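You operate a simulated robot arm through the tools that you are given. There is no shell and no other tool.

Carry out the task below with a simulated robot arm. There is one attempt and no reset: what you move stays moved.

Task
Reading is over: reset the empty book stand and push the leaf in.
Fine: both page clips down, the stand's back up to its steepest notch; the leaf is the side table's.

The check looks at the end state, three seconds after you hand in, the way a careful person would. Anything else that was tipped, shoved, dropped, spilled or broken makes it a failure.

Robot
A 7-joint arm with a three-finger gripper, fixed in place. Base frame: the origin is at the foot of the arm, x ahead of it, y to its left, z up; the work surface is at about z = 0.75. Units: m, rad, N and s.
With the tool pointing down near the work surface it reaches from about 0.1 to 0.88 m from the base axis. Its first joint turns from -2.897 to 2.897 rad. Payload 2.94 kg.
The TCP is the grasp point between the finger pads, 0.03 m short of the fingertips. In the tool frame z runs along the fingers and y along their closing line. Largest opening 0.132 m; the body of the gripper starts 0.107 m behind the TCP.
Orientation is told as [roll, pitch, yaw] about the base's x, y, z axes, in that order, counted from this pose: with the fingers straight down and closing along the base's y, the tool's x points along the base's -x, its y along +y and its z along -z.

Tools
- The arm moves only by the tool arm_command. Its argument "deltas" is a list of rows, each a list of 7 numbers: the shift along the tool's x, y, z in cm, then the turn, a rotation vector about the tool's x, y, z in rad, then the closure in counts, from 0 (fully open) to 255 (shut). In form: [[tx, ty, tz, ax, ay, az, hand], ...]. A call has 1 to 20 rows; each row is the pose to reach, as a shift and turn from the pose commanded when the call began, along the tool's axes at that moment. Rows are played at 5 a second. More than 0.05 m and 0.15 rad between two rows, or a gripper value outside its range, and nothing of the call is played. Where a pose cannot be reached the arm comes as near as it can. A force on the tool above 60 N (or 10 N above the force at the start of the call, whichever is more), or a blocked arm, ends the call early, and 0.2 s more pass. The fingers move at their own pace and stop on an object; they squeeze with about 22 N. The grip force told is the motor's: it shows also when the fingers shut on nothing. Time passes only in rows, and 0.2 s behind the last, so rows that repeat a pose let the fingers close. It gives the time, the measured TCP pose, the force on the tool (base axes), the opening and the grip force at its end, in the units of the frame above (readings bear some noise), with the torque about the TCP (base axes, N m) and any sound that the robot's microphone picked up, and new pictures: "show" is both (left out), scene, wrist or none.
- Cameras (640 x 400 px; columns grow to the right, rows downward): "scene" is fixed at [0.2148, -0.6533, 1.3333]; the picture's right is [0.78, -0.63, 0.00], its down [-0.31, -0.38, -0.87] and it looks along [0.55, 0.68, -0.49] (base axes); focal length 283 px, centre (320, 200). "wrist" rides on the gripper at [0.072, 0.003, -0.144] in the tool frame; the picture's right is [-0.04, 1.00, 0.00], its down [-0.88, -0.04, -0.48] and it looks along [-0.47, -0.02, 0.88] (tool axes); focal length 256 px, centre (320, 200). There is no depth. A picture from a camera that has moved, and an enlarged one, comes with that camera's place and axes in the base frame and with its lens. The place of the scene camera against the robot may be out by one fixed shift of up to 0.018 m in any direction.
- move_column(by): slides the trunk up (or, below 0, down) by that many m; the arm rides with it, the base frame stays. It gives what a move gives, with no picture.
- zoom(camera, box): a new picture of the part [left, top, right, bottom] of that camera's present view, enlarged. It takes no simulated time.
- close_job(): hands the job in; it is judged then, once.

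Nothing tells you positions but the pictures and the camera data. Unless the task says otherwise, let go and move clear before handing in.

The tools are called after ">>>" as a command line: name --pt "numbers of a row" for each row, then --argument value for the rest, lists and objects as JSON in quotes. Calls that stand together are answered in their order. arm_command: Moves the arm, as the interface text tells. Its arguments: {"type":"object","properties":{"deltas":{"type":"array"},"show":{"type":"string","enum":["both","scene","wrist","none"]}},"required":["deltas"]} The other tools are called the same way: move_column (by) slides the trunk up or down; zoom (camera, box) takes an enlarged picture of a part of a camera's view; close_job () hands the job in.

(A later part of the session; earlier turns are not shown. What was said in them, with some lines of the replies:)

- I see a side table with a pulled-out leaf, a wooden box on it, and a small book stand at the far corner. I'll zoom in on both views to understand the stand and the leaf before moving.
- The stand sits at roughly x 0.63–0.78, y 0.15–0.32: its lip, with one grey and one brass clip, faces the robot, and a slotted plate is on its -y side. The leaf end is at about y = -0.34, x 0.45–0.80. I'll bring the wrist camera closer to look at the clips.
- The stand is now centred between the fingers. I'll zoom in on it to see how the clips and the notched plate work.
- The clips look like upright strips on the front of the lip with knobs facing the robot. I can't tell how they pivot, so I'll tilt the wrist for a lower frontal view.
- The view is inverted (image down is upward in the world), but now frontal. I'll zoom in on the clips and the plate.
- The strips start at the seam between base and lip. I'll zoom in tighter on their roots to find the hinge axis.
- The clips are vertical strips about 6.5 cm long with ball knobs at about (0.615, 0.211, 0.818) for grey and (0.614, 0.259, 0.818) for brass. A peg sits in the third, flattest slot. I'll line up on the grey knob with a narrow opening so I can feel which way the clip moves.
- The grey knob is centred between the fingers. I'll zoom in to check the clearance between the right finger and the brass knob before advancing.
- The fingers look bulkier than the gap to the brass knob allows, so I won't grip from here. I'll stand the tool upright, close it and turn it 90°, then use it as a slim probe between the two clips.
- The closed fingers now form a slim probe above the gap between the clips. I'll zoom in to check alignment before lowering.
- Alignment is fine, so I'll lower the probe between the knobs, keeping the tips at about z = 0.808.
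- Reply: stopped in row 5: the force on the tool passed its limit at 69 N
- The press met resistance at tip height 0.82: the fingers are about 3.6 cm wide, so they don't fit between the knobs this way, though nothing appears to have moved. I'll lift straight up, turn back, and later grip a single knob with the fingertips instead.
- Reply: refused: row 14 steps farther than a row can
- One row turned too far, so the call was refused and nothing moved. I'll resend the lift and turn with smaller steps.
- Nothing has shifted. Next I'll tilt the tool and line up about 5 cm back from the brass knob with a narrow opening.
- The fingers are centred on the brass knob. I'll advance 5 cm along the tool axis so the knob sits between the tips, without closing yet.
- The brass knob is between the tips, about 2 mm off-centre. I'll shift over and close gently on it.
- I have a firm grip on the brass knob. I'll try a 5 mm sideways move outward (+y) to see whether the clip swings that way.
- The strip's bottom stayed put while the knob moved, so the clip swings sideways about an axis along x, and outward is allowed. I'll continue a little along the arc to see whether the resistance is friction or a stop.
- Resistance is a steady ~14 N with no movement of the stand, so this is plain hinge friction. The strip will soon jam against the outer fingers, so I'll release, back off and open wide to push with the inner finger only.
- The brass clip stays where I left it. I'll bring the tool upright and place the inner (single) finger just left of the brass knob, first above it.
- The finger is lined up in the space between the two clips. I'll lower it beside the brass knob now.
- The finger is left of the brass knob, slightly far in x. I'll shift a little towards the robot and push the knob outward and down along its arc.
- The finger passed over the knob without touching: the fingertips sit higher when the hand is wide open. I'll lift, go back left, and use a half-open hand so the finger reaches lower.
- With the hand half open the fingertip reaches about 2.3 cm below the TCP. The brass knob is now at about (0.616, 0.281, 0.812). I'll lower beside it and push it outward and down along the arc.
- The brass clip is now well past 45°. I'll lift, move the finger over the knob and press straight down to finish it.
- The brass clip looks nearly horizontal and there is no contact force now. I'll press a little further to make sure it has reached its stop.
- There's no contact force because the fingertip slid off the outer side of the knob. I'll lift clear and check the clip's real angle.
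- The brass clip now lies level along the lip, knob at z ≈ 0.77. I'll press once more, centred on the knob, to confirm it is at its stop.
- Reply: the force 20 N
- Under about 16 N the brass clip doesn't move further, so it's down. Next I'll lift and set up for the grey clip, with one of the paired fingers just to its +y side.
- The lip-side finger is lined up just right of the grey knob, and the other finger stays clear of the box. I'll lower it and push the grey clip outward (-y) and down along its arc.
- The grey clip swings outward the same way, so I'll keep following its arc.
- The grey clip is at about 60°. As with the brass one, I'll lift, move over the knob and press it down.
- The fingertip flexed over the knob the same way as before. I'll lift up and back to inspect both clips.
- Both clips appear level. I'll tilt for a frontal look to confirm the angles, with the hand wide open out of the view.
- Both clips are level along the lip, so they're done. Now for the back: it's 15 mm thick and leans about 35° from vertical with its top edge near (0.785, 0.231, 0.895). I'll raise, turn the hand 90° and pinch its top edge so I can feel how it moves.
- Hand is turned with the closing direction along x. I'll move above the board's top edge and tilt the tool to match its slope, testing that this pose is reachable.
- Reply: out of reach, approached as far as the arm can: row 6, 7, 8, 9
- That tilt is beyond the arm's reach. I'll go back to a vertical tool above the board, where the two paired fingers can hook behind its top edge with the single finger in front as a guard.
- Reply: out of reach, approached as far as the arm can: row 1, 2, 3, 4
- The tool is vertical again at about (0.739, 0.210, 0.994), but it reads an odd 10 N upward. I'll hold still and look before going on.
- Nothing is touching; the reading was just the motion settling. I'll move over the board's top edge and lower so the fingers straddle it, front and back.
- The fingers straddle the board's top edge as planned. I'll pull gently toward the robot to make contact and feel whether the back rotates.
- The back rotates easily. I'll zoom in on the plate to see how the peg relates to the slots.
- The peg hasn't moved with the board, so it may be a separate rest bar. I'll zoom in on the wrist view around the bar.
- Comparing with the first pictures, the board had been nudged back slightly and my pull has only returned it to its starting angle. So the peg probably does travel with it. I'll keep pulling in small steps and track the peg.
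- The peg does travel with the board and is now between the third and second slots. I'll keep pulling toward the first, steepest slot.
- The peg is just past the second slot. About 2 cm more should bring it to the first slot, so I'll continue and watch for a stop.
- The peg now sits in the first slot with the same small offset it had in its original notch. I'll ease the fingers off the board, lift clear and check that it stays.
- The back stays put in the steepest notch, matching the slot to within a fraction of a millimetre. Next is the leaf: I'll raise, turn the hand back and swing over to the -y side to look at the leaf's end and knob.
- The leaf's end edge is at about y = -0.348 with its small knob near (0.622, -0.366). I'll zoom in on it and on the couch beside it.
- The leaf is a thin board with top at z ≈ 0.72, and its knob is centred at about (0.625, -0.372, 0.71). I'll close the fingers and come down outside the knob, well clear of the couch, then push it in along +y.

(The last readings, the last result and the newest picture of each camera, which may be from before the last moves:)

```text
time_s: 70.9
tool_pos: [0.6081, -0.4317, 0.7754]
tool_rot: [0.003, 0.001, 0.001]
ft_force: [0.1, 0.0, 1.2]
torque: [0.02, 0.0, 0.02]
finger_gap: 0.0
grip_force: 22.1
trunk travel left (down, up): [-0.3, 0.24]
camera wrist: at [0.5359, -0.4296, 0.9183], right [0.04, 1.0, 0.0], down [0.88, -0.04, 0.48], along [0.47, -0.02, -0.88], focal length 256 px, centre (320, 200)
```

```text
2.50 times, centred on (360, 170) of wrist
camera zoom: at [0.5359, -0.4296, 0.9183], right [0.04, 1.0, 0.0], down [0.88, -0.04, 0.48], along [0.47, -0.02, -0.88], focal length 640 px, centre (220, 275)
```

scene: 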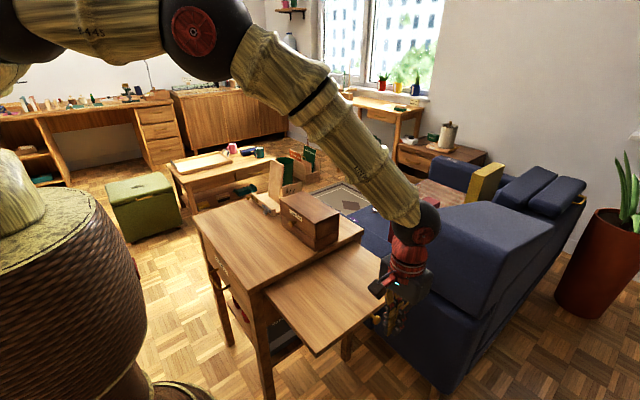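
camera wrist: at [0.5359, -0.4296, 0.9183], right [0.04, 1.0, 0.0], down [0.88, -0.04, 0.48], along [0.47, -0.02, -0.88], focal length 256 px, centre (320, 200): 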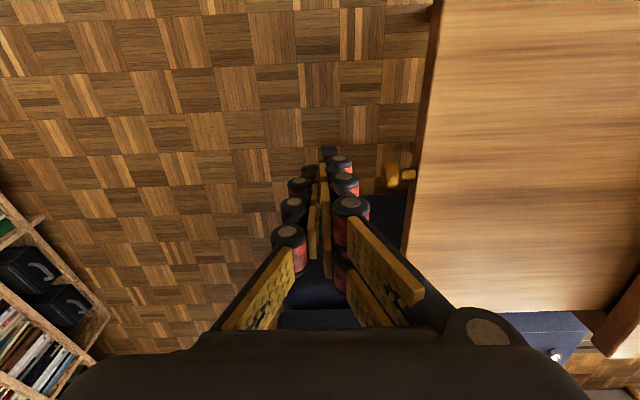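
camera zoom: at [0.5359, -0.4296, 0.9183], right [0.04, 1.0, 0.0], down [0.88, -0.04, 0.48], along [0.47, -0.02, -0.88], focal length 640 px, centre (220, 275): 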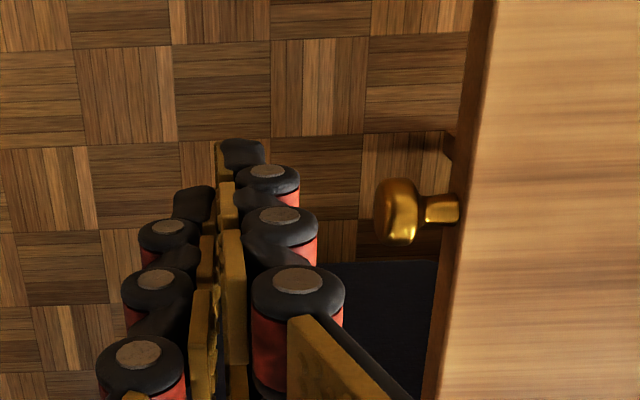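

Alignment looks right. I'll lower to knob height and make first contact, pushing just a few centimetres to check behaviour.

>>> arm_command --pt "0 0 2.0 0 0 0 255" --pt "0 0 4.0 0 0 0 255" --pt "0 0 5.2 0 0 0 255" --pt "0 1.0 5.2 0 0 0 255" --pt "0 2.0 5.2 0 0 0 255" --pt "0 2.8 5.2 0 0 0 255" --pt "0 3.6 5.2 0 0 0 255" --pt "0 4.4 5.2 0 0 0 255" --pt "0 5.2 5.2 0 0 0 255" --show "both"

>>> zoom --camera "wrist" --box '[240, 90, 480, 250]'

>>> zoom --camera "scene" --box '[280, 200, 440, 340]'

```text
time_s: 72.9
tool_pos: [0.6068, -0.38, 0.7224]
tool_rot: [0.005, 0.0, 0.0]
ft_force: [-0.7, 0.2, -0.5]
torque: [-0.03, -0.01, 0.04]
finger_gap: 0.0
grip_force: 21.6
trunk travel left (down, up): [-0.3, 0.24]
camera wrist: at [0.5359, -0.3772, 0.8669], right [0.04, 1.0, 0.0], down [0.88, -0.04, 0.47], along [0.47, -0.02, -0.88], focal length 256 px, centre (320, 200)
```

scene: 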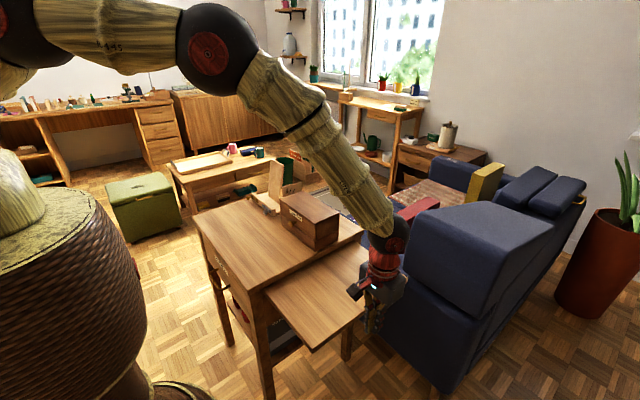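
wrist: 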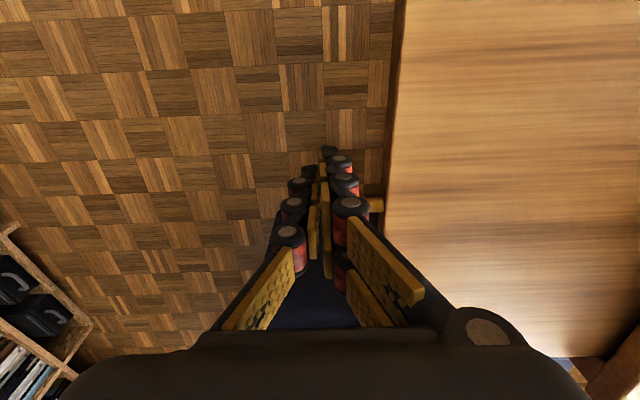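

```text
2.50 times, centred on (360, 170) of wrist
camera zoom: at [0.5359, -0.3772, 0.8669], right [0.04, 1.0, 0.0], down [0.88, -0.04, 0.47], along [0.47, -0.02, -0.88], focal length 640 px, centre (220, 275)
```

zoom: 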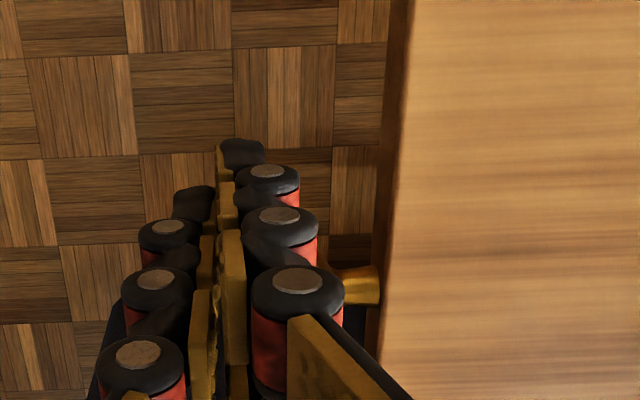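

```text
2.86 times, centred on (360, 270) of scene
camera zoom: at [0.2148, -0.6533, 1.3333], right [0.78, -0.63, 0.0], down [-0.31, -0.38, -0.87], along [0.55, 0.68, -0.49], focal length 810 px, centre (206, 0)
```

zoom: 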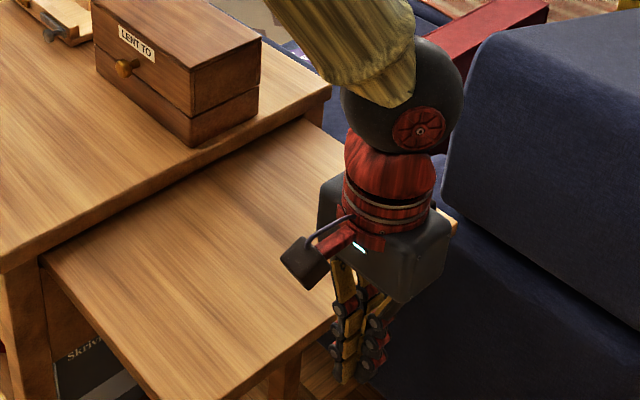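

The leaf slides freely with the knob. Near the end the hand's body could come close to the box, so I'll lean the tool back so the fingertips lead and the body stays away, then push most of the way.

>>> arm_command --pt "0 -0.5 0.1 -0.1 0 0 255" --pt "0 -0.8 0.2 -0.2 0 0 255" --pt "0 -1.0 0.3 -0.3 0 0 255" --pt "0 -1.0 0.4 -0.4 0 0 255" --pt "0 0.5 0.4 -0.4 0 0 255" --pt "0 2.0 0.4 -0.4 0 0 255" --pt "0 3.5 0.4 -0.4 0 0 255" --pt "0 5.0 0.4 -0.4 0 0 255" --pt "0 6.5 0.4 -0.4 0 0 255" --pt "0 8.0 0.4 -0.4 0 0 255" --pt "0 9.5 0.4 -0.4 0 0 255" --pt "0 11.0 0.4 -0.4 0 0 255" --show "both"

>>> zoom --camera "scene" --box '[260, 190, 420, 330]'

>>> zoom --camera "wrist" --box '[240, 90, 480, 250]'

```text
time_s: 75.5
tool_pos: [0.6068, -0.2698, 0.7186]
tool_rot: [0.404, 0.0, 0.001]
ft_force: [-0.7, 0.4, 0.7]
torque: [0.0, 0.0, 0.0]
finger_gap: 0.0
grip_force: 22.0
trunk travel left (down, up): [-0.3, 0.24]
camera wrist: at [0.5357, -0.3234, 0.8527], right [0.04, 0.92, 0.39], down [0.88, -0.22, 0.42], along [0.48, 0.33, -0.82], focal length 256 px, centre (320, 200)
```

scene: 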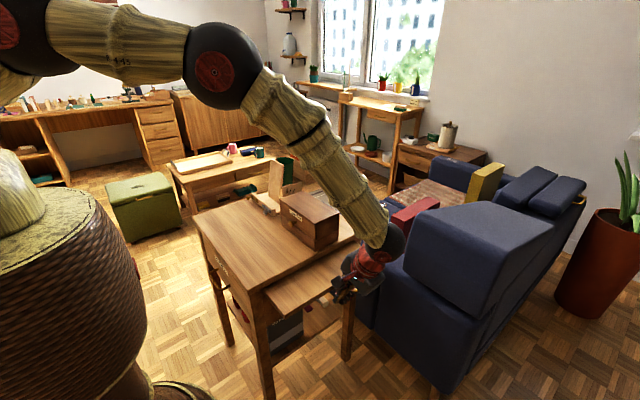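
wrist: 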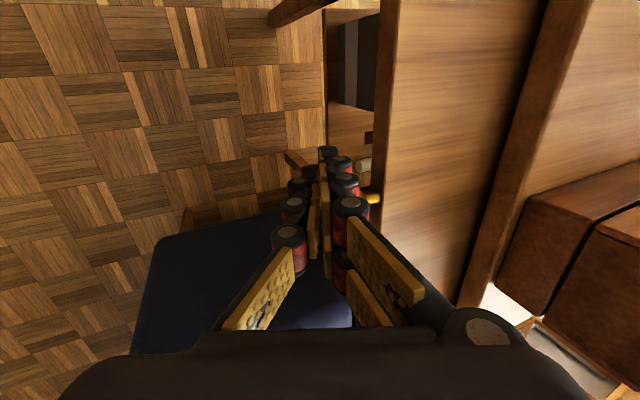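

```text
2.86 times, centred on (340, 260) of scene
camera zoom: at [0.2148, -0.6533, 1.3333], right [0.78, -0.63, 0.0], down [-0.31, -0.38, -0.87], along [0.55, 0.68, -0.49], focal length 810 px, centre (263, 29)
```

zoom: 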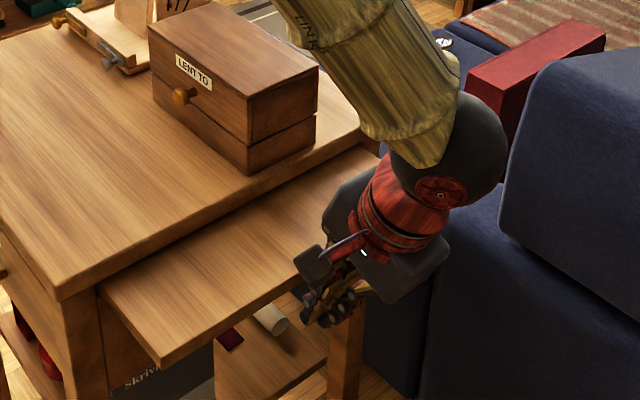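

```text
2.50 times, centred on (360, 170) of wrist
camera zoom: at [0.5357, -0.3234, 0.8527], right [0.04, 0.92, 0.39], down [0.88, -0.22, 0.42], along [0.48, 0.33, -0.82], focal length 640 px, centre (220, 275)
```

zoom: 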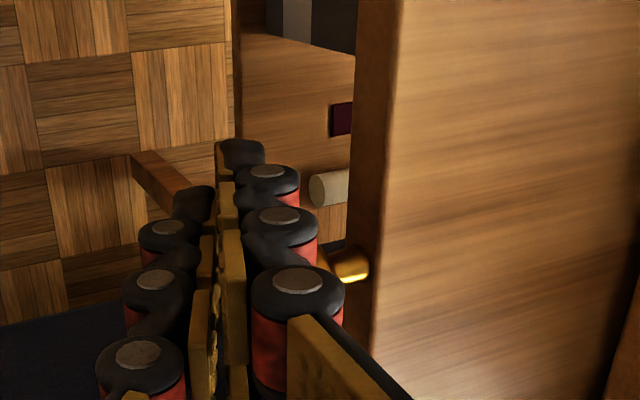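

The push is going smoothly and everything on the lower shelf is clear. I'll continue another 8 cm.

>>> arm_command --pt "0 1.3 -0.55 0 0 0 255" --pt "0 2.6 -1.1 0 0 0 255" --pt "0 3.9 -1.65 0 0 0 255" --pt "0 5.2 -2.2 0 0 0 255" --pt "0 6.4 -2.7 0 0 0 255" --pt "0 7.4 -3.1 0 0 0 255" --show "both"

>>> zoom --camera "scene" --box '[260, 190, 420, 330]'

>>> zoom --camera "wrist" --box '[240, 90, 480, 250]'

```text
time_s: 76.9
tool_pos: [0.6069, -0.2131, 0.777]
tool_rot: [0.403, 0.001, -0.001]
ft_force: [0.3, -0.7, 0.0]
torque: [0.0, 0.02, 0.0]
finger_gap: 0.0002
grip_force: 22.2
trunk travel left (down, up): [-0.3, 0.24]
camera wrist: at [0.5359, -0.2674, 0.9107], right [0.04, 0.92, 0.39], down [0.88, -0.22, 0.42], along [0.47, 0.33, -0.82], focal length 256 px, centre (320, 200)
```

scene: 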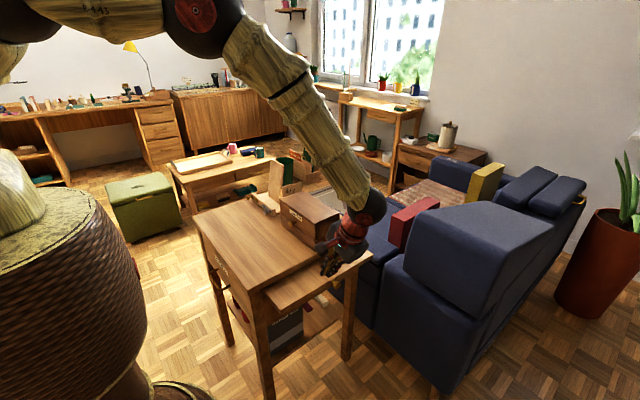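
wrist: 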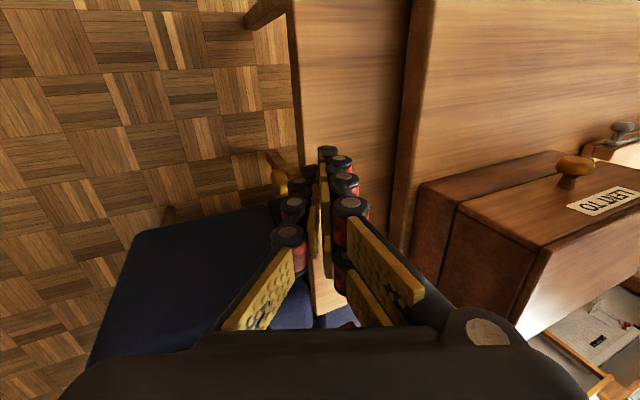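

```text
2.86 times, centred on (340, 260) of scene
camera zoom: at [0.2148, -0.6533, 1.3333], right [0.78, -0.63, 0.0], down [-0.31, -0.38, -0.87], along [0.55, 0.68, -0.49], focal length 810 px, centre (263, 29)
```

zoom: 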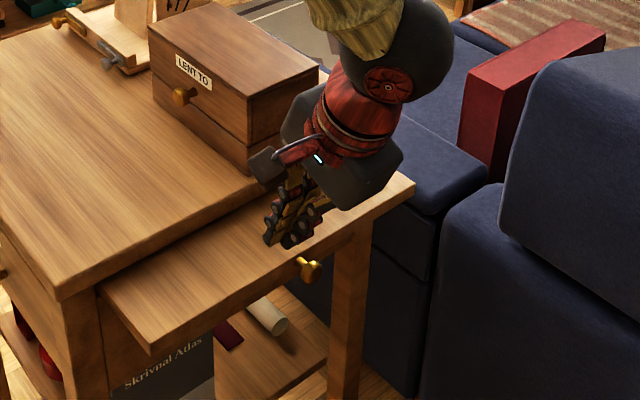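

```text
2.50 times, centred on (360, 170) of wrist
camera zoom: at [0.5359, -0.2674, 0.9107], right [0.04, 0.92, 0.39], down [0.88, -0.22, 0.42], along [0.47, 0.33, -0.82], focal length 640 px, centre (220, 275)
```

zoom: 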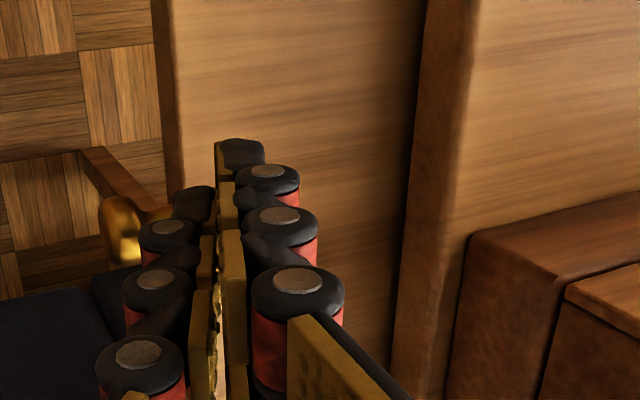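

My last push used the wrong tilted axes and drifted upward, so the fingertips slipped over the knob; nothing was hit. The leaf's end is now at about y = -0.20. I'll back off up and out, come down outside the knob again and push along the true +y direction.

>>> arm_command --pt "0 0.59 -1.38 0 0 0 255" --pt "0 1.18 -2.76 0 0 0 255" --pt "0 -1.58 -3.94 0 0 0 255" --pt "0 -4.8 -5.31 0 0 0 255" --pt "0 -8.02 -6.68 0 0 0 255" --pt "0 -9.2 -3.92 0 0 0 255" --pt "0 -10.38 -1.16 0 0 0 255" --pt "0 -11.47 1.42 0 0 0 255" --pt "0 -11.47 1.42 0 0 0 255" --show "both"

>>> zoom --camera "wrist" --box '[240, 90, 480, 250]'

>>> zoom --camera "scene" --box '[260, 190, 420, 330]'

```text
time_s: 78.9
tool_pos: [0.6067, -0.3144, 0.7182]
tool_rot: [0.402, 0.0, 0.0]
ft_force: [0.1, 0.6, 0.0]
torque: [0.05, 0.03, 0.02]
finger_gap: 0.0001
grip_force: 22.1
trunk travel left (down, up): [-0.3, 0.24]
camera wrist: at [0.5356, -0.3681, 0.8523], right [0.04, 0.92, 0.39], down [0.88, -0.22, 0.42], along [0.47, 0.33, -0.82], focal length 256 px, centre (320, 200)
```

scene: 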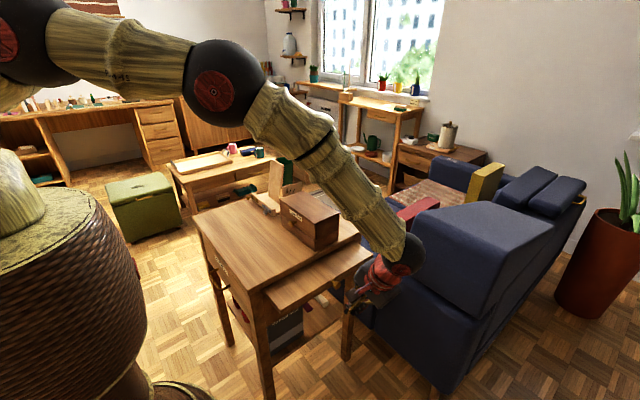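
wrist: 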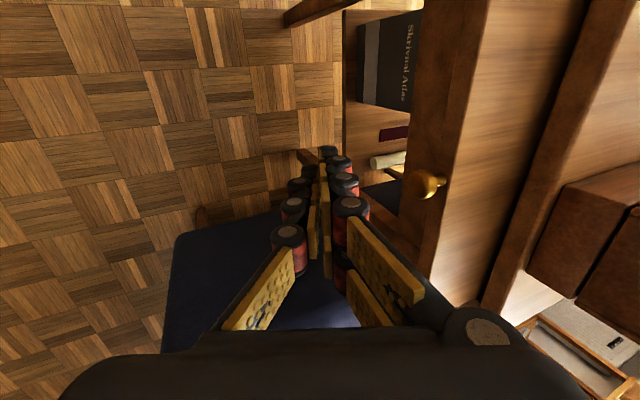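

```text
2.50 times, centred on (360, 170) of wrist
camera zoom: at [0.5356, -0.3681, 0.8523], right [0.04, 0.92, 0.39], down [0.88, -0.22, 0.42], along [0.47, 0.33, -0.82], focal length 640 px, centre (220, 275)
```

zoom: 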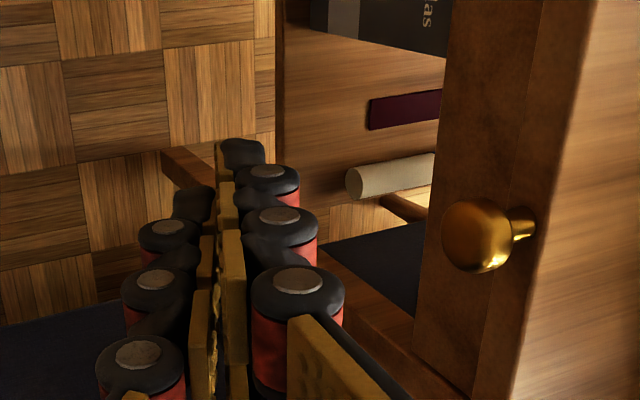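

```text
2.86 times, centred on (340, 260) of scene
camera zoom: at [0.2148, -0.6533, 1.3333], right [0.78, -0.63, 0.0], down [-0.31, -0.38, -0.87], along [0.55, 0.68, -0.49], focal length 810 px, centre (263, 29)
```

zoom: 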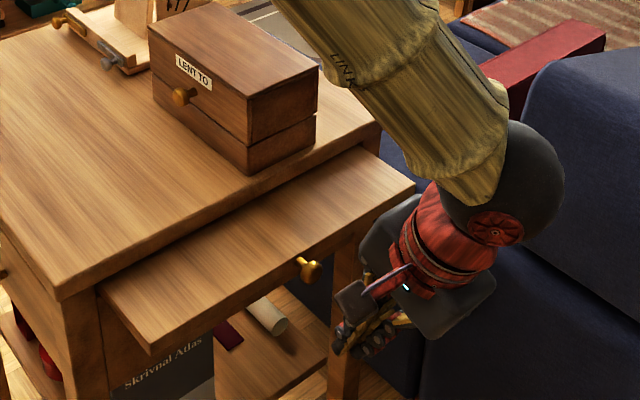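

The knob is directly ahead of the fingertips. I'll push along true +y, bringing the leaf to about 3 cm from flush, then check.

>>> arm_command --pt "0 2.3 0.98 0 0 0 255" --pt "0 4.6 1.96 0 0 0 255" --pt "0 5.98 2.55 0 0 0 255" --pt "0 7.36 3.14 0 0 0 255" --pt "0 8.74 3.72 0 0 0 255" --pt "0 10.12 4.31 0 0 0 255" --pt "0 11.41 4.86 0 0 0 255" --show "both"

>>> zoom --camera "wrist" --box '[240, 90, 480, 250]'

>>> zoom --camera "scene" --box '[260, 190, 420, 330]'

```text
time_s: 80.5
tool_pos: [0.6068, -0.1882, 0.7188]
tool_rot: [0.402, 0.001, 0.0]
ft_force: [-0.3, 0.1, 0.1]
torque: [0.0, -0.03, 0.02]
finger_gap: 0.0001
grip_force: 21.9
trunk travel left (down, up): [-0.3, 0.24]
camera wrist: at [0.5355, -0.2428, 0.8525], right [0.04, 0.92, 0.39], down [0.88, -0.22, 0.42], along [0.47, 0.33, -0.82], focal length 256 px, centre (320, 200)
```

scene: 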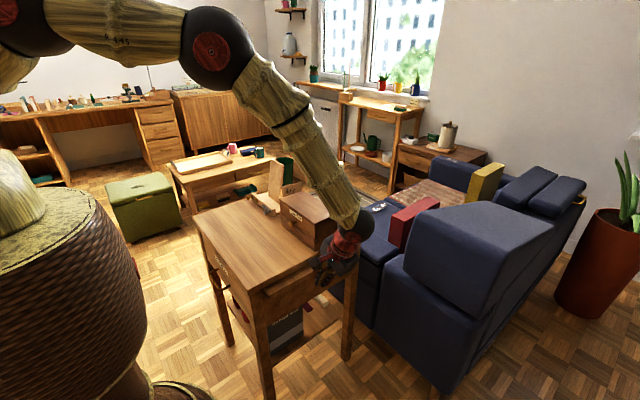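
wrist: 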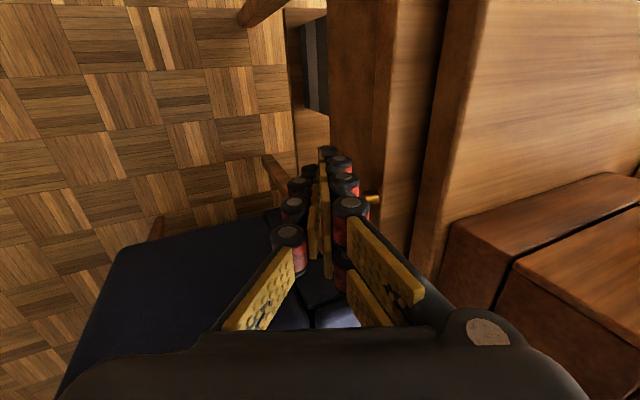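

```text
2.50 times, centred on (360, 170) of wrist
camera zoom: at [0.5355, -0.2428, 0.8525], right [0.04, 0.92, 0.39], down [0.88, -0.22, 0.42], along [0.47, 0.33, -0.82], focal length 640 px, centre (220, 275)
```

zoom: 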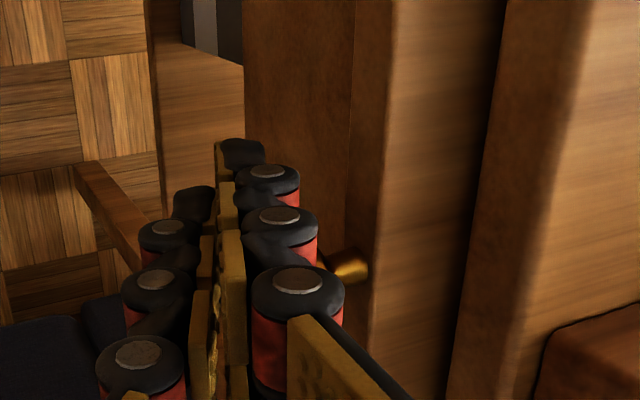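

```text
2.86 times, centred on (340, 260) of scene
camera zoom: at [0.2148, -0.6533, 1.3333], right [0.78, -0.63, 0.0], down [-0.31, -0.38, -0.87], along [0.55, 0.68, -0.49], focal length 810 px, centre (263, 29)
```

zoom: 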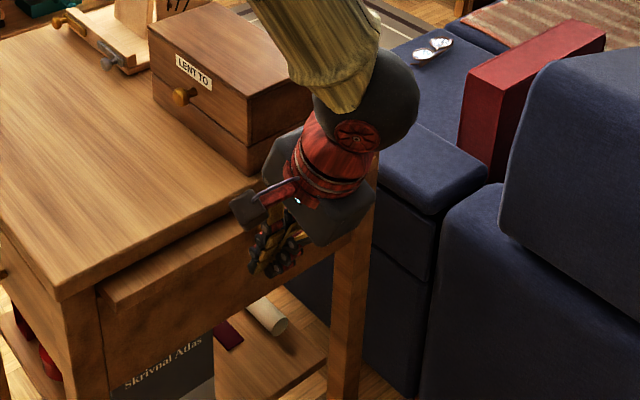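

The leaf is about 2.6 cm proud of the table edge (edge at y ≈ -0.112). I'll push another 2 cm slowly.

>>> arm_command --pt "0 0.46 0.2 0 0 0 255" --pt "0 0.92 0.39 0 0 0 255" --pt "0 1.38 0.59 0 0 0 255" --pt "0 1.84 0.78 0 0 0 255" --show "both"

>>> zoom --camera "wrist" --box '[240, 90, 480, 250]'

>>> zoom --camera "scene" --box '[260, 190, 420, 330]'

```text
time_s: 81.5
tool_pos: [0.6081, -0.1694, 0.7188]
tool_rot: [0.403, 0.002, 0.001]
ft_force: [-0.2, 0.3, -0.1]
torque: [0.0, 0.02, 0.03]
finger_gap: 0.0
grip_force: 22.4
trunk travel left (down, up): [-0.3, 0.24]
camera wrist: at [0.5362, -0.2233, 0.8529], right [0.04, 0.92, 0.39], down [0.88, -0.22, 0.42], along [0.48, 0.33, -0.82], focal length 256 px, centre (320, 200)
```

scene: 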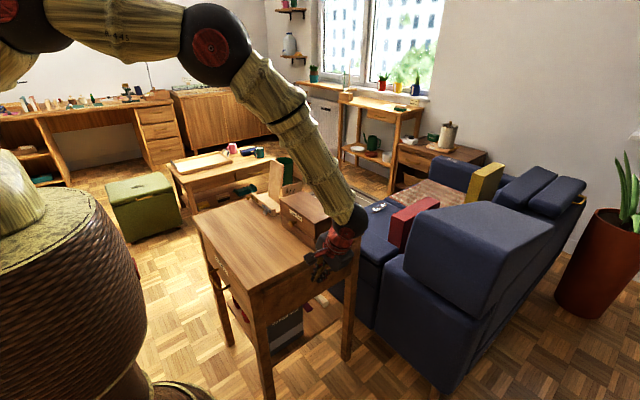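
wrist: 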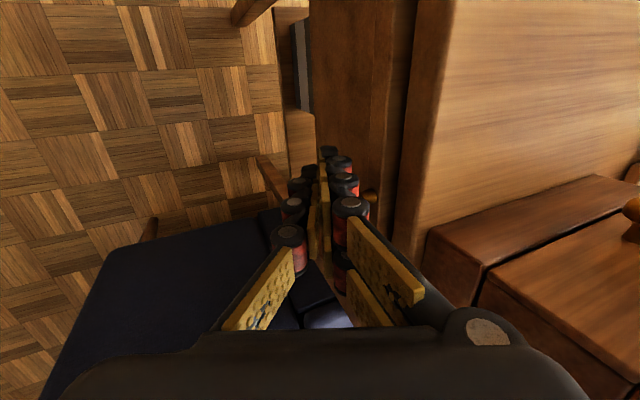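

```text
2.50 times, centred on (360, 170) of wrist
camera zoom: at [0.5362, -0.2233, 0.8529], right [0.04, 0.92, 0.39], down [0.88, -0.22, 0.42], along [0.48, 0.33, -0.82], focal length 640 px, centre (220, 275)
```

zoom: 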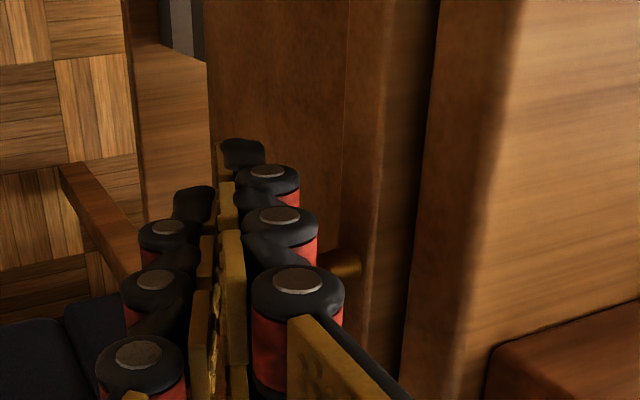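

```text
2.86 times, centred on (340, 260) of scene
camera zoom: at [0.2148, -0.6533, 1.3333], right [0.78, -0.63, 0.0], down [-0.31, -0.38, -0.87], along [0.55, 0.68, -0.49], focal length 810 px, centre (263, 29)
```

zoom: 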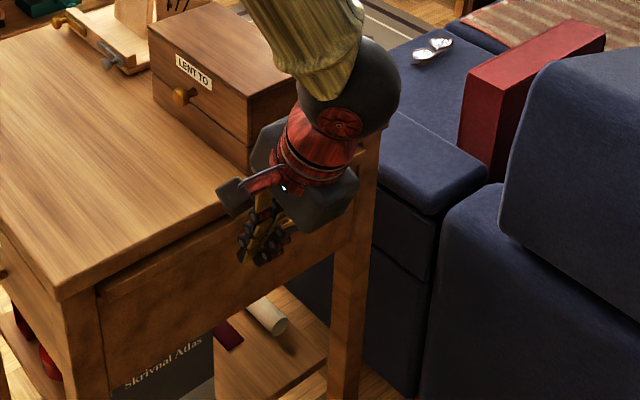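

The leaf is nearly flush, still with about 2 cm clearance between the hand's body and the box. I'll inch forward and watch for the stop.

>>> arm_command --pt "0 0.23 0.1 0 0 0 255" --pt "0 0.46 0.2 0 0 0 255" --pt "0 0.69 0.29 0 0 0 255" --pt "0 0.92 0.39 0 0 0 255" --show "both"

>>> zoom --camera "wrist" --box '[240, 90, 480, 250]'

>>> zoom --camera "scene" --box '[260, 190, 420, 330]'

```text
time_s: 82.5
tool_pos: [0.6063, -0.1598, 0.7191]
tool_rot: [0.402, 0.0, 0.0]
ft_force: [0.1, -0.2, -0.4]
torque: [-0.03, 0.01, -0.02]
finger_gap: 0.0
grip_force: 22.0
trunk travel left (down, up): [-0.3, 0.24]
camera wrist: at [0.5358, -0.2135, 0.8527], right [0.04, 0.92, 0.39], down [0.88, -0.22, 0.42], along [0.47, 0.33, -0.82], focal length 256 px, centre (320, 200)
```

scene: 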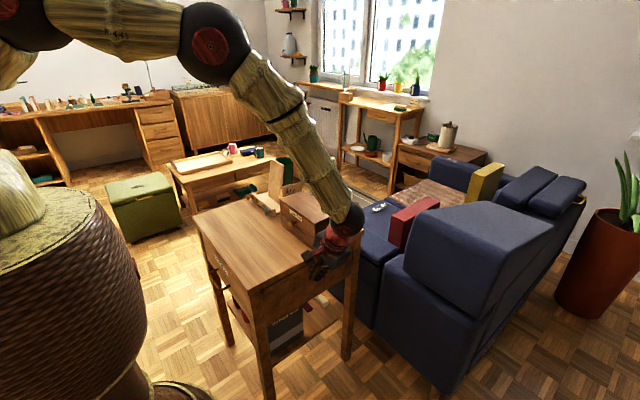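
wrist: 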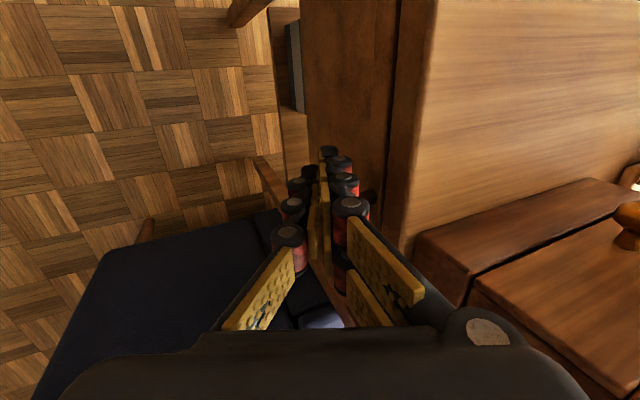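

```text
2.50 times, centred on (360, 170) of wrist
camera zoom: at [0.5358, -0.2135, 0.8527], right [0.04, 0.92, 0.39], down [0.88, -0.22, 0.42], along [0.47, 0.33, -0.82], focal length 640 px, centre (220, 275)
```

zoom: 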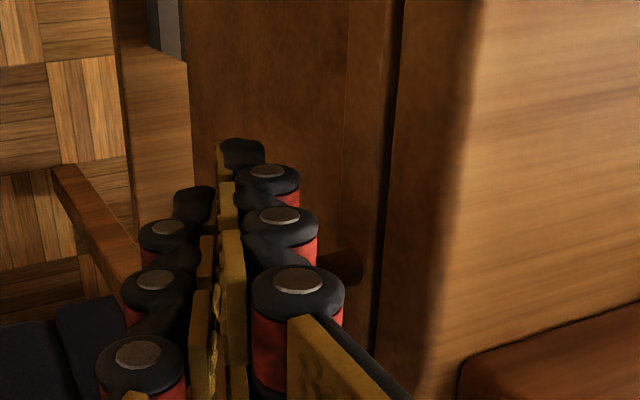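

```text
2.86 times, centred on (340, 260) of scene
camera zoom: at [0.2148, -0.6533, 1.3333], right [0.78, -0.63, 0.0], down [-0.31, -0.38, -0.87], along [0.55, 0.68, -0.49], focal length 810 px, centre (263, 29)
```

zoom: 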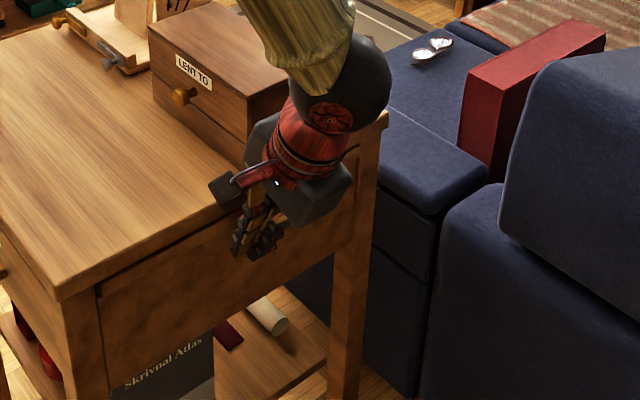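

The leaf's end is now about flush with the table edge, with no stop felt yet. I'll inch in a little more to find the end of its travel.

>>> arm_command --pt "0 0.18 0.08 0 0 0 255" --pt "0 0.37 0.16 0 0 0 255" --pt "0 0.46 0.2 0 0 0 255" --show "wrist"

>>> zoom --camera "wrist" --box '[240, 90, 480, 250]'

>>> zoom --camera "scene" --box '[260, 190, 420, 330]'

```text
time_s: 83.3
tool_pos: [0.6073, -0.1565, 0.7188]
tool_rot: [0.404, 0.0, -0.001]
ft_force: [-2.8, -6.6, 1.4]
torque: [-0.09, 0.02, -0.05]
finger_gap: 0.0
grip_force: 21.6
trunk travel left (down, up): [-0.3, 0.24]
camera wrist: at [0.5357, -0.2097, 0.8529], right [0.04, 0.92, 0.39], down [0.88, -0.22, 0.42], along [0.48, 0.33, -0.82], focal length 256 px, centre (320, 200)
```

wrist: 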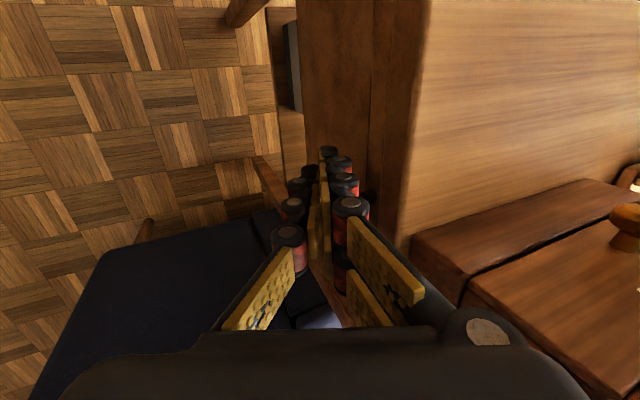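

```text
2.50 times, centred on (360, 170) of wrist
camera zoom: at [0.5357, -0.2097, 0.8529], right [0.04, 0.92, 0.39], down [0.88, -0.22, 0.42], along [0.48, 0.33, -0.82], focal length 640 px, centre (220, 275)
```

zoom: 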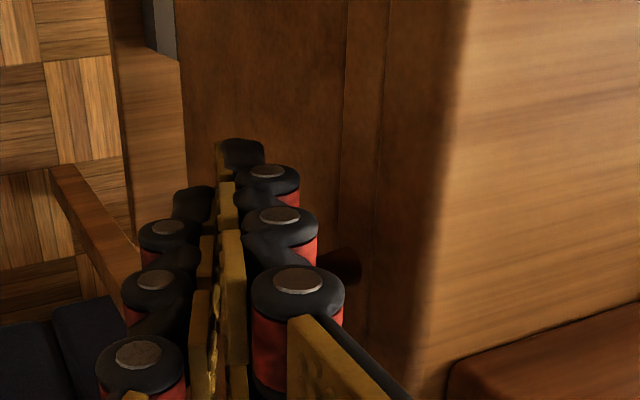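

```text
2.86 times, centred on (340, 260) of scene
camera zoom: at [0.2148, -0.6533, 1.3333], right [0.78, -0.63, 0.0], down [-0.31, -0.38, -0.87], along [0.55, 0.68, -0.49], focal length 810 px, centre (263, 29)
```

zoom: 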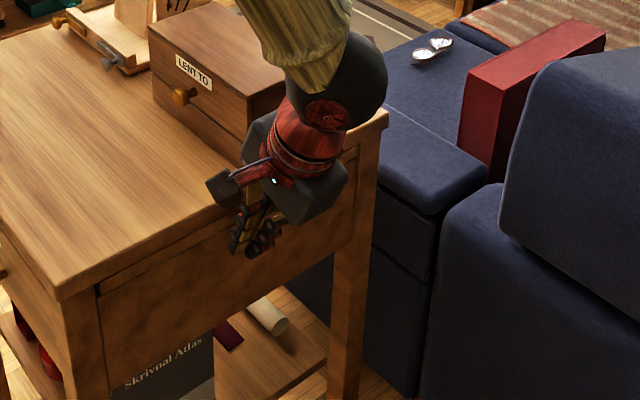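

A reaction force appears now (about 7 N), suggesting the leaf has reached its stop. I'll give one more tiny nudge to confirm.

>>> arm_command --pt "0 0.14 0.06 0 0 0 255" --pt "0 0.28 0.12 0 0 0 255" --pt "0 0.28 0.12 0 0 0 255" --show "none"

```text
time_s: 84.1
tool_pos: [0.6076, -0.155, 0.7196]
tool_rot: [0.399, -0.001, -0.001]
ft_force: [-11.2, -40.2, -4.5]
torque: [-0.75, 0.25, -0.48]
finger_gap: 0.0
grip_force: 22.4
trunk travel left (down, up): [-0.3, 0.24]
```

40 N with no motion: the leaf is firmly home. I'll back away from the knob and lift clear, then inspect everything.

>>> arm_command --pt "0 -1.84 -0.78 0 0 0 255" --pt "0 -4.6 -1.96 0 0 0 255" --pt "0 -8.28 -3.53 0 0 0 255" --pt "0 -11.96 -5.1 0 0 0 255" --pt "0 -10.39 -8.78 0 0 0 255" --pt "0 -8.82 -12.46 0 0 0 255" --pt "0 -7.26 -16.14 0 0 0 255" --pt "0 -5.69 -19.82 0 0 0 255" --pt "0 -4.12 -23.5 0 0 0 255" --pt "0 -2.55 -27.2 0 0 0 255" --pt "0 -2.55 -27.2 0 0 0 255" --show "both"

>>> zoom --camera "scene" --box '[180, 150, 400, 350]'

>>> zoom --camera "scene" --box '[245, 155, 325, 225]'

```text
time_s: 86.5
tool_pos: [0.6067, -0.2822, 0.9599]
tool_rot: [0.404, 0.0, -0.001]
ft_force: [0.8, -0.4, -0.6]
torque: [0.01, -0.03, -0.02]
finger_gap: 0.0
grip_force: 22.3
trunk travel left (down, up): [-0.3, 0.24]
camera wrist: at [0.5356, -0.3361, 1.0936], right [0.04, 0.92, 0.39], down [0.88, -0.22, 0.42], along [0.47, 0.33, -0.82], focal length 256 px, centre (320, 200)
```

scene: 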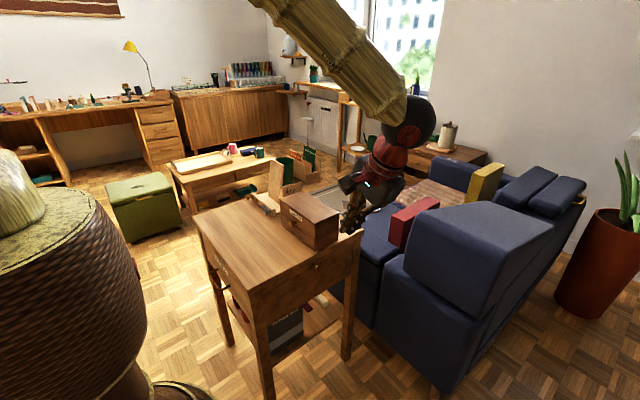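
wrist: 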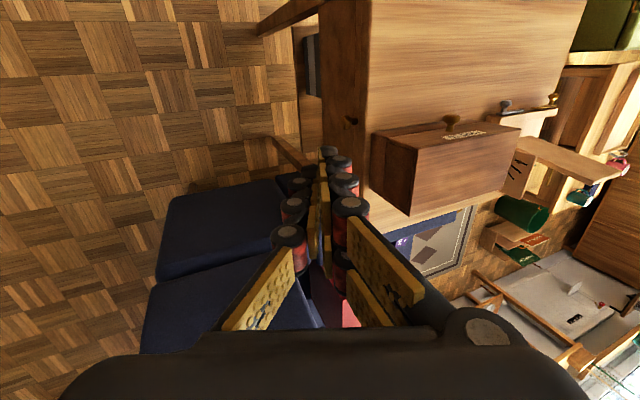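

```text
2.00 times, centred on (290, 250) of scene
camera zoom: at [0.2148, -0.6533, 1.3333], right [0.78, -0.63, 0.0], down [-0.31, -0.38, -0.87], along [0.55, 0.68, -0.49], focal length 567 px, centre (380, 100)
```

zoom: 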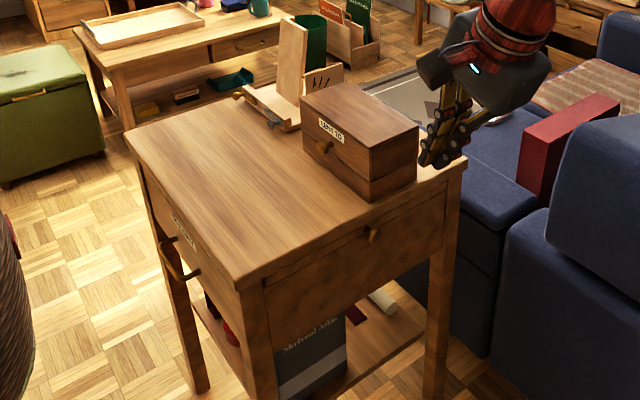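

```text
5.71 times, centred on (285, 190) of scene
camera zoom: at [0.2148, -0.6533, 1.3333], right [0.78, -0.63, 0.0], down [-0.31, -0.38, -0.87], along [0.55, 0.68, -0.49], focal length 1619 px, centre (520, 257)
```

zoom: 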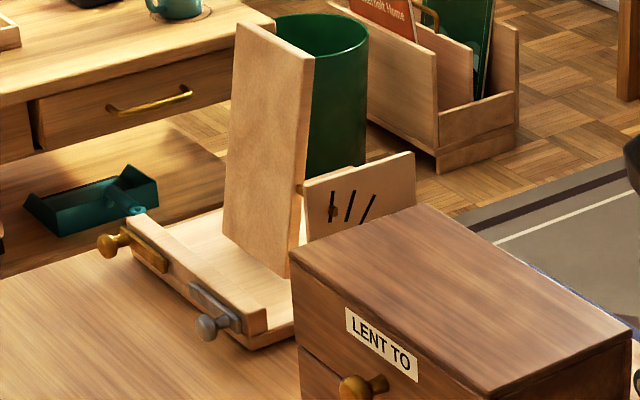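

The leaf is fully in, and the box and everything else look undisturbed. I'll straighten up, swing over the stand and take a last close look at the clips and notch.

>>> arm_command --pt "0 1.0 -2.3 0.1 0 0 200" --pt "0 2.0 -4.6 0.2 0 0 150" --pt "0 3.0 -6.9 0.3 0 0 100" --pt "0 3.9 -9.2 0.4 0 0 50" --pt "0 3.9 -9.2 0.4 0 0 0" --show "none"

>>> arm_command --pt "1 4 0 0 0 0 0" --pt "2 8 0 0 0 0 0" --pt "3 12 0 0 0 0 0" --pt "4 16 0 0 0 0 0" --pt "5 20 0 0 0 0 0" --pt "6 24 0 0 0 0 0" --pt "7 28 0 0 0 0 0" --pt "8 32 0 0 0 0 0" --pt "9 36 0 0 0 0 0" --pt "10 40 0 0 0 0 0" --pt "11 44 0 0 0 0 0" --pt "12 48 0 0 0 0 0" --pt "13 51 0 0 0 0 0" --show "none"

>>> arm_command --pt "0 0 3 0 -0.13 0 0" --pt "0 0 6 0 -0.26 0 0" --pt "0 0 9 0 -0.39 0 0" --pt "0 0 12 0 -0.52 0 0" --pt "0 0 15 0 -0.65 0 0" --pt "0 0 17 0 -0.78 0 0" --pt "0 0 17 0 -0.78 0 0" --show "both"

```text
time_s: 87.7
tool_pos: [0.608, -0.282, 1.0592]
tool_rot: [0.001, 0.002, 0.0]
ft_force: [-0.1, 0.6, 0.4]
torque: [-0.02, -0.01, 0.01]
finger_gap: 0.0719
grip_force: 0.1
trunk travel left (down, up): [-0.3, 0.24]
```

```text
time_s: 90.5
tool_pos: [0.4778, 0.2287, 1.0606]
tool_rot: [0.002, 0.003, 0.0]
ft_force: [-0.1, 0.6, 0.1]
torque: [0.0, 0.01, 0.0]
finger_gap: 0.132
grip_force: 0.0
trunk travel left (down, up): [-0.3, 0.24]
```

```text
time_s: 92.1
tool_pos: [0.4772, 0.2289, 0.8909]
tool_rot: [0.003, -0.78, -0.001]
ft_force: [-0.2, 0.3, 0.8]
torque: [0.02, 0.03, -0.01]
finger_gap: 0.1317
grip_force: 0.1
trunk travel left (down, up): [-0.3, 0.24]
camera wrist: at [0.3254, 0.2306, 0.9423], right [0.03, 1.0, 0.03], down [0.29, -0.04, 0.96], along [0.96, -0.02, -0.29], focal length 256 px, centre (320, 200)
```

scene: 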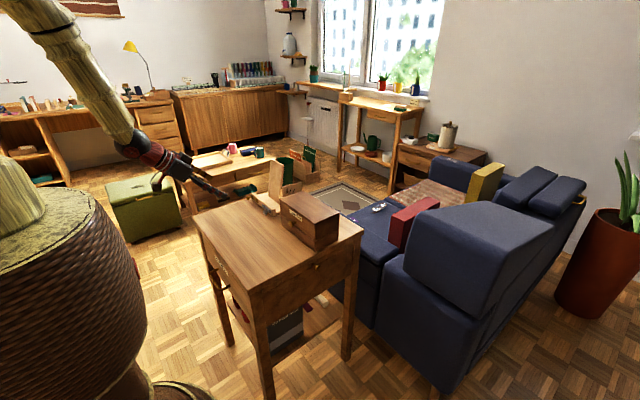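
wrist: 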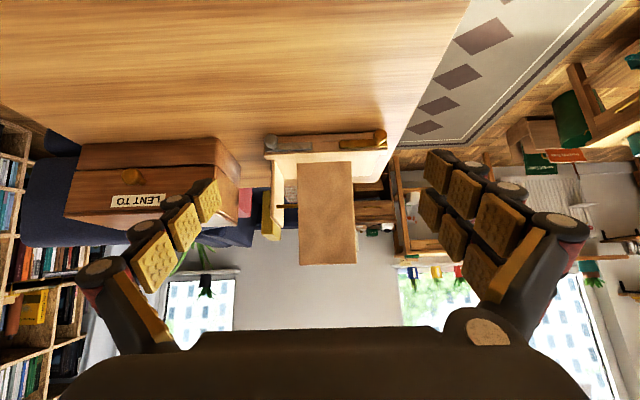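

From the front, both clips look flat along the lip and the back stands upright. I'll zoom in to confirm the details.

>>> zoom --camera "wrist" --box '[250, 115, 400, 215]'

>>> zoom --camera "scene" --box '[250, 165, 310, 220]'

>>> zoom --camera "scene" --box '[275, 165, 305, 195]'

>>> zoom --camera "scene" --box '[240, 210, 380, 310]'

```text
4.00 times, centred on (325, 165) of wrist
camera zoom: at [0.3254, 0.2306, 0.9423], right [0.03, 1.0, 0.03], down [0.29, -0.04, 0.96], along [0.96, -0.02, -0.29], focal length 1024 px, centre (300, 340)
```

zoom: 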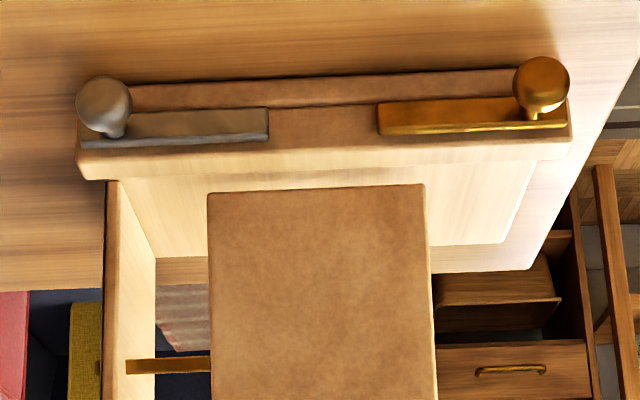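

```text
7.27 times, centred on (280, 192) of scene
camera zoom: at [0.2148, -0.6533, 1.3333], right [0.78, -0.63, 0.0], down [-0.31, -0.38, -0.87], along [0.55, 0.68, -0.49], focal length 2061 px, centre (611, 254)
```

zoom: 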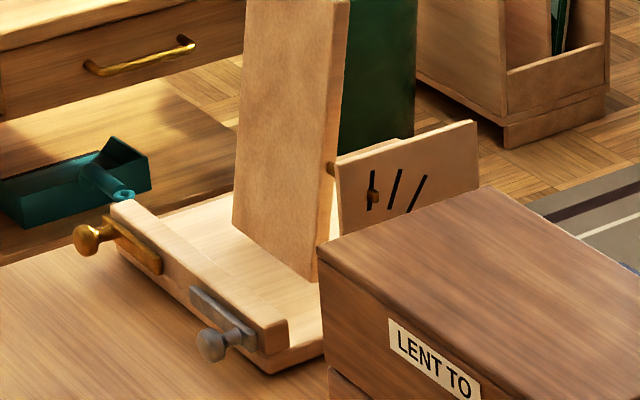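

```text
13.33 times, centred on (290, 180) of scene
camera zoom: at [0.2148, -0.6533, 1.3333], right [0.78, -0.63, 0.0], down [-0.31, -0.38, -0.87], along [0.55, 0.68, -0.49], focal length 3778 px, centre (720, 467)
```

zoom: 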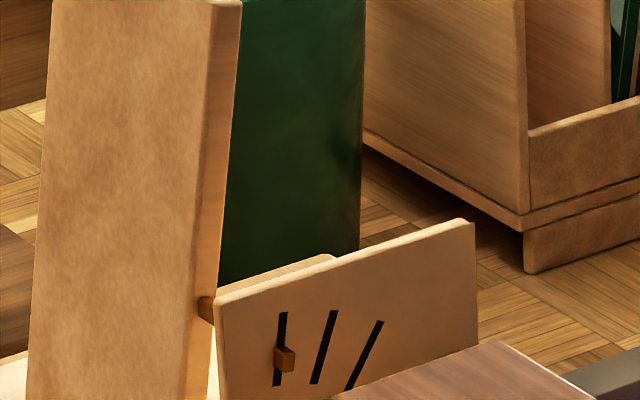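

```text
4.00 times, centred on (310, 260) of scene
camera zoom: at [0.2148, -0.6533, 1.3333], right [0.78, -0.63, 0.0], down [-0.31, -0.38, -0.87], along [0.55, 0.68, -0.49], focal length 1134 px, centre (360, -40)
```

zoom: 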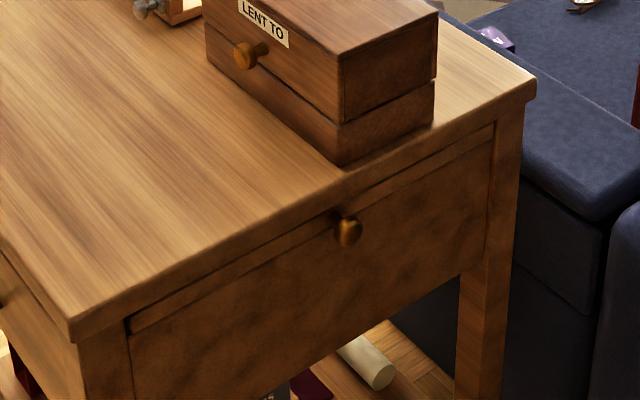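

Everything checks out: both clips lie flat, the peg is in the steepest slot, the leaf is flush, and the box and surroundings haven't moved. I'll lift the arm well clear before handing in.

>>> arm_command --pt "1.0 0 -3 0 0.13 0 0" --pt "1.0 0 -6 0 0.26 0 0" --pt "0.5 0 -9 0 0.39 0 0" --pt "0 0 -12 0 0.52 0 0" --pt "-1 0 -15 0 0.65 0 0" --pt "-2 0 -18 0 0.78 0 0" --pt "-2 0 -18 0 0.78 0 0" --show "both"

```text
time_s: 93.7
tool_pos: [0.3659, 0.2272, 1.0322]
tool_rot: [0.001, 0.001, 0.0]
ft_force: [-0.1, 0.2, 0.1]
torque: [0.01, -0.03, 0.03]
finger_gap: 0.1319
grip_force: 0.1
trunk travel left (down, up): [-0.3, 0.24]
camera wrist: at [0.2936, 0.2301, 1.1773], right [0.04, 1.0, 0.0], down [0.88, -0.04, 0.47], along [0.47, -0.02, -0.88], focal length 256 px, centre (320, 200)
```

scene: 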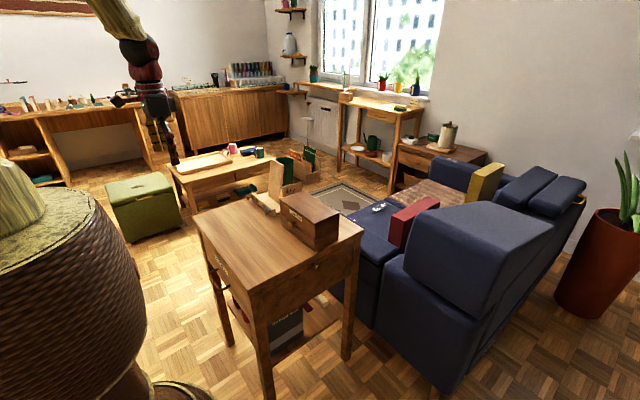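
wrist: 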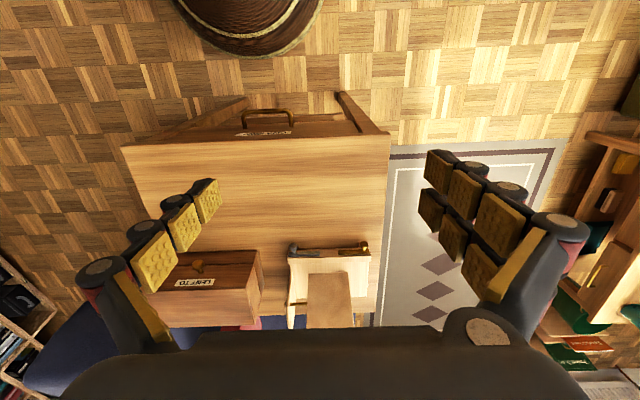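

The arm is clear, both clips are down, the back is at its steepest notch and the leaf is in. I'm handing the job in now.

>>> close_job

```text
The job is handed in.
```

The book stand is reset and the leaf is pushed in. I've handed the job in but haven't seen the check's result.

- **Page clips:** both the brass and the grey clip are folded flat along the front lip. The brass clip didn't move further under about 16 N; I judged the grey one by eye.
- **Stand's back:** it is upright, with its peg in the first, steepest slot. It stayed there after I let go. I knocked it slightly further back on the first approach, then pulled it forward.
- **Leaf:** it slid fully in and sits flush with the table edge. It held firm at about 40 N, so it is against its stop.

Two other mishaps didn't move anything that I could see:
- Early on, the fingers pressed down on the clips with about 69 N before that move stopped.
- Partway through pushing the leaf, the fingers slipped up over its knob, so I backed off and pushed again.

In the last pictures the stand, the "LENT TO" box and the rest of the table were where they started. The arm was clear before I handed in.
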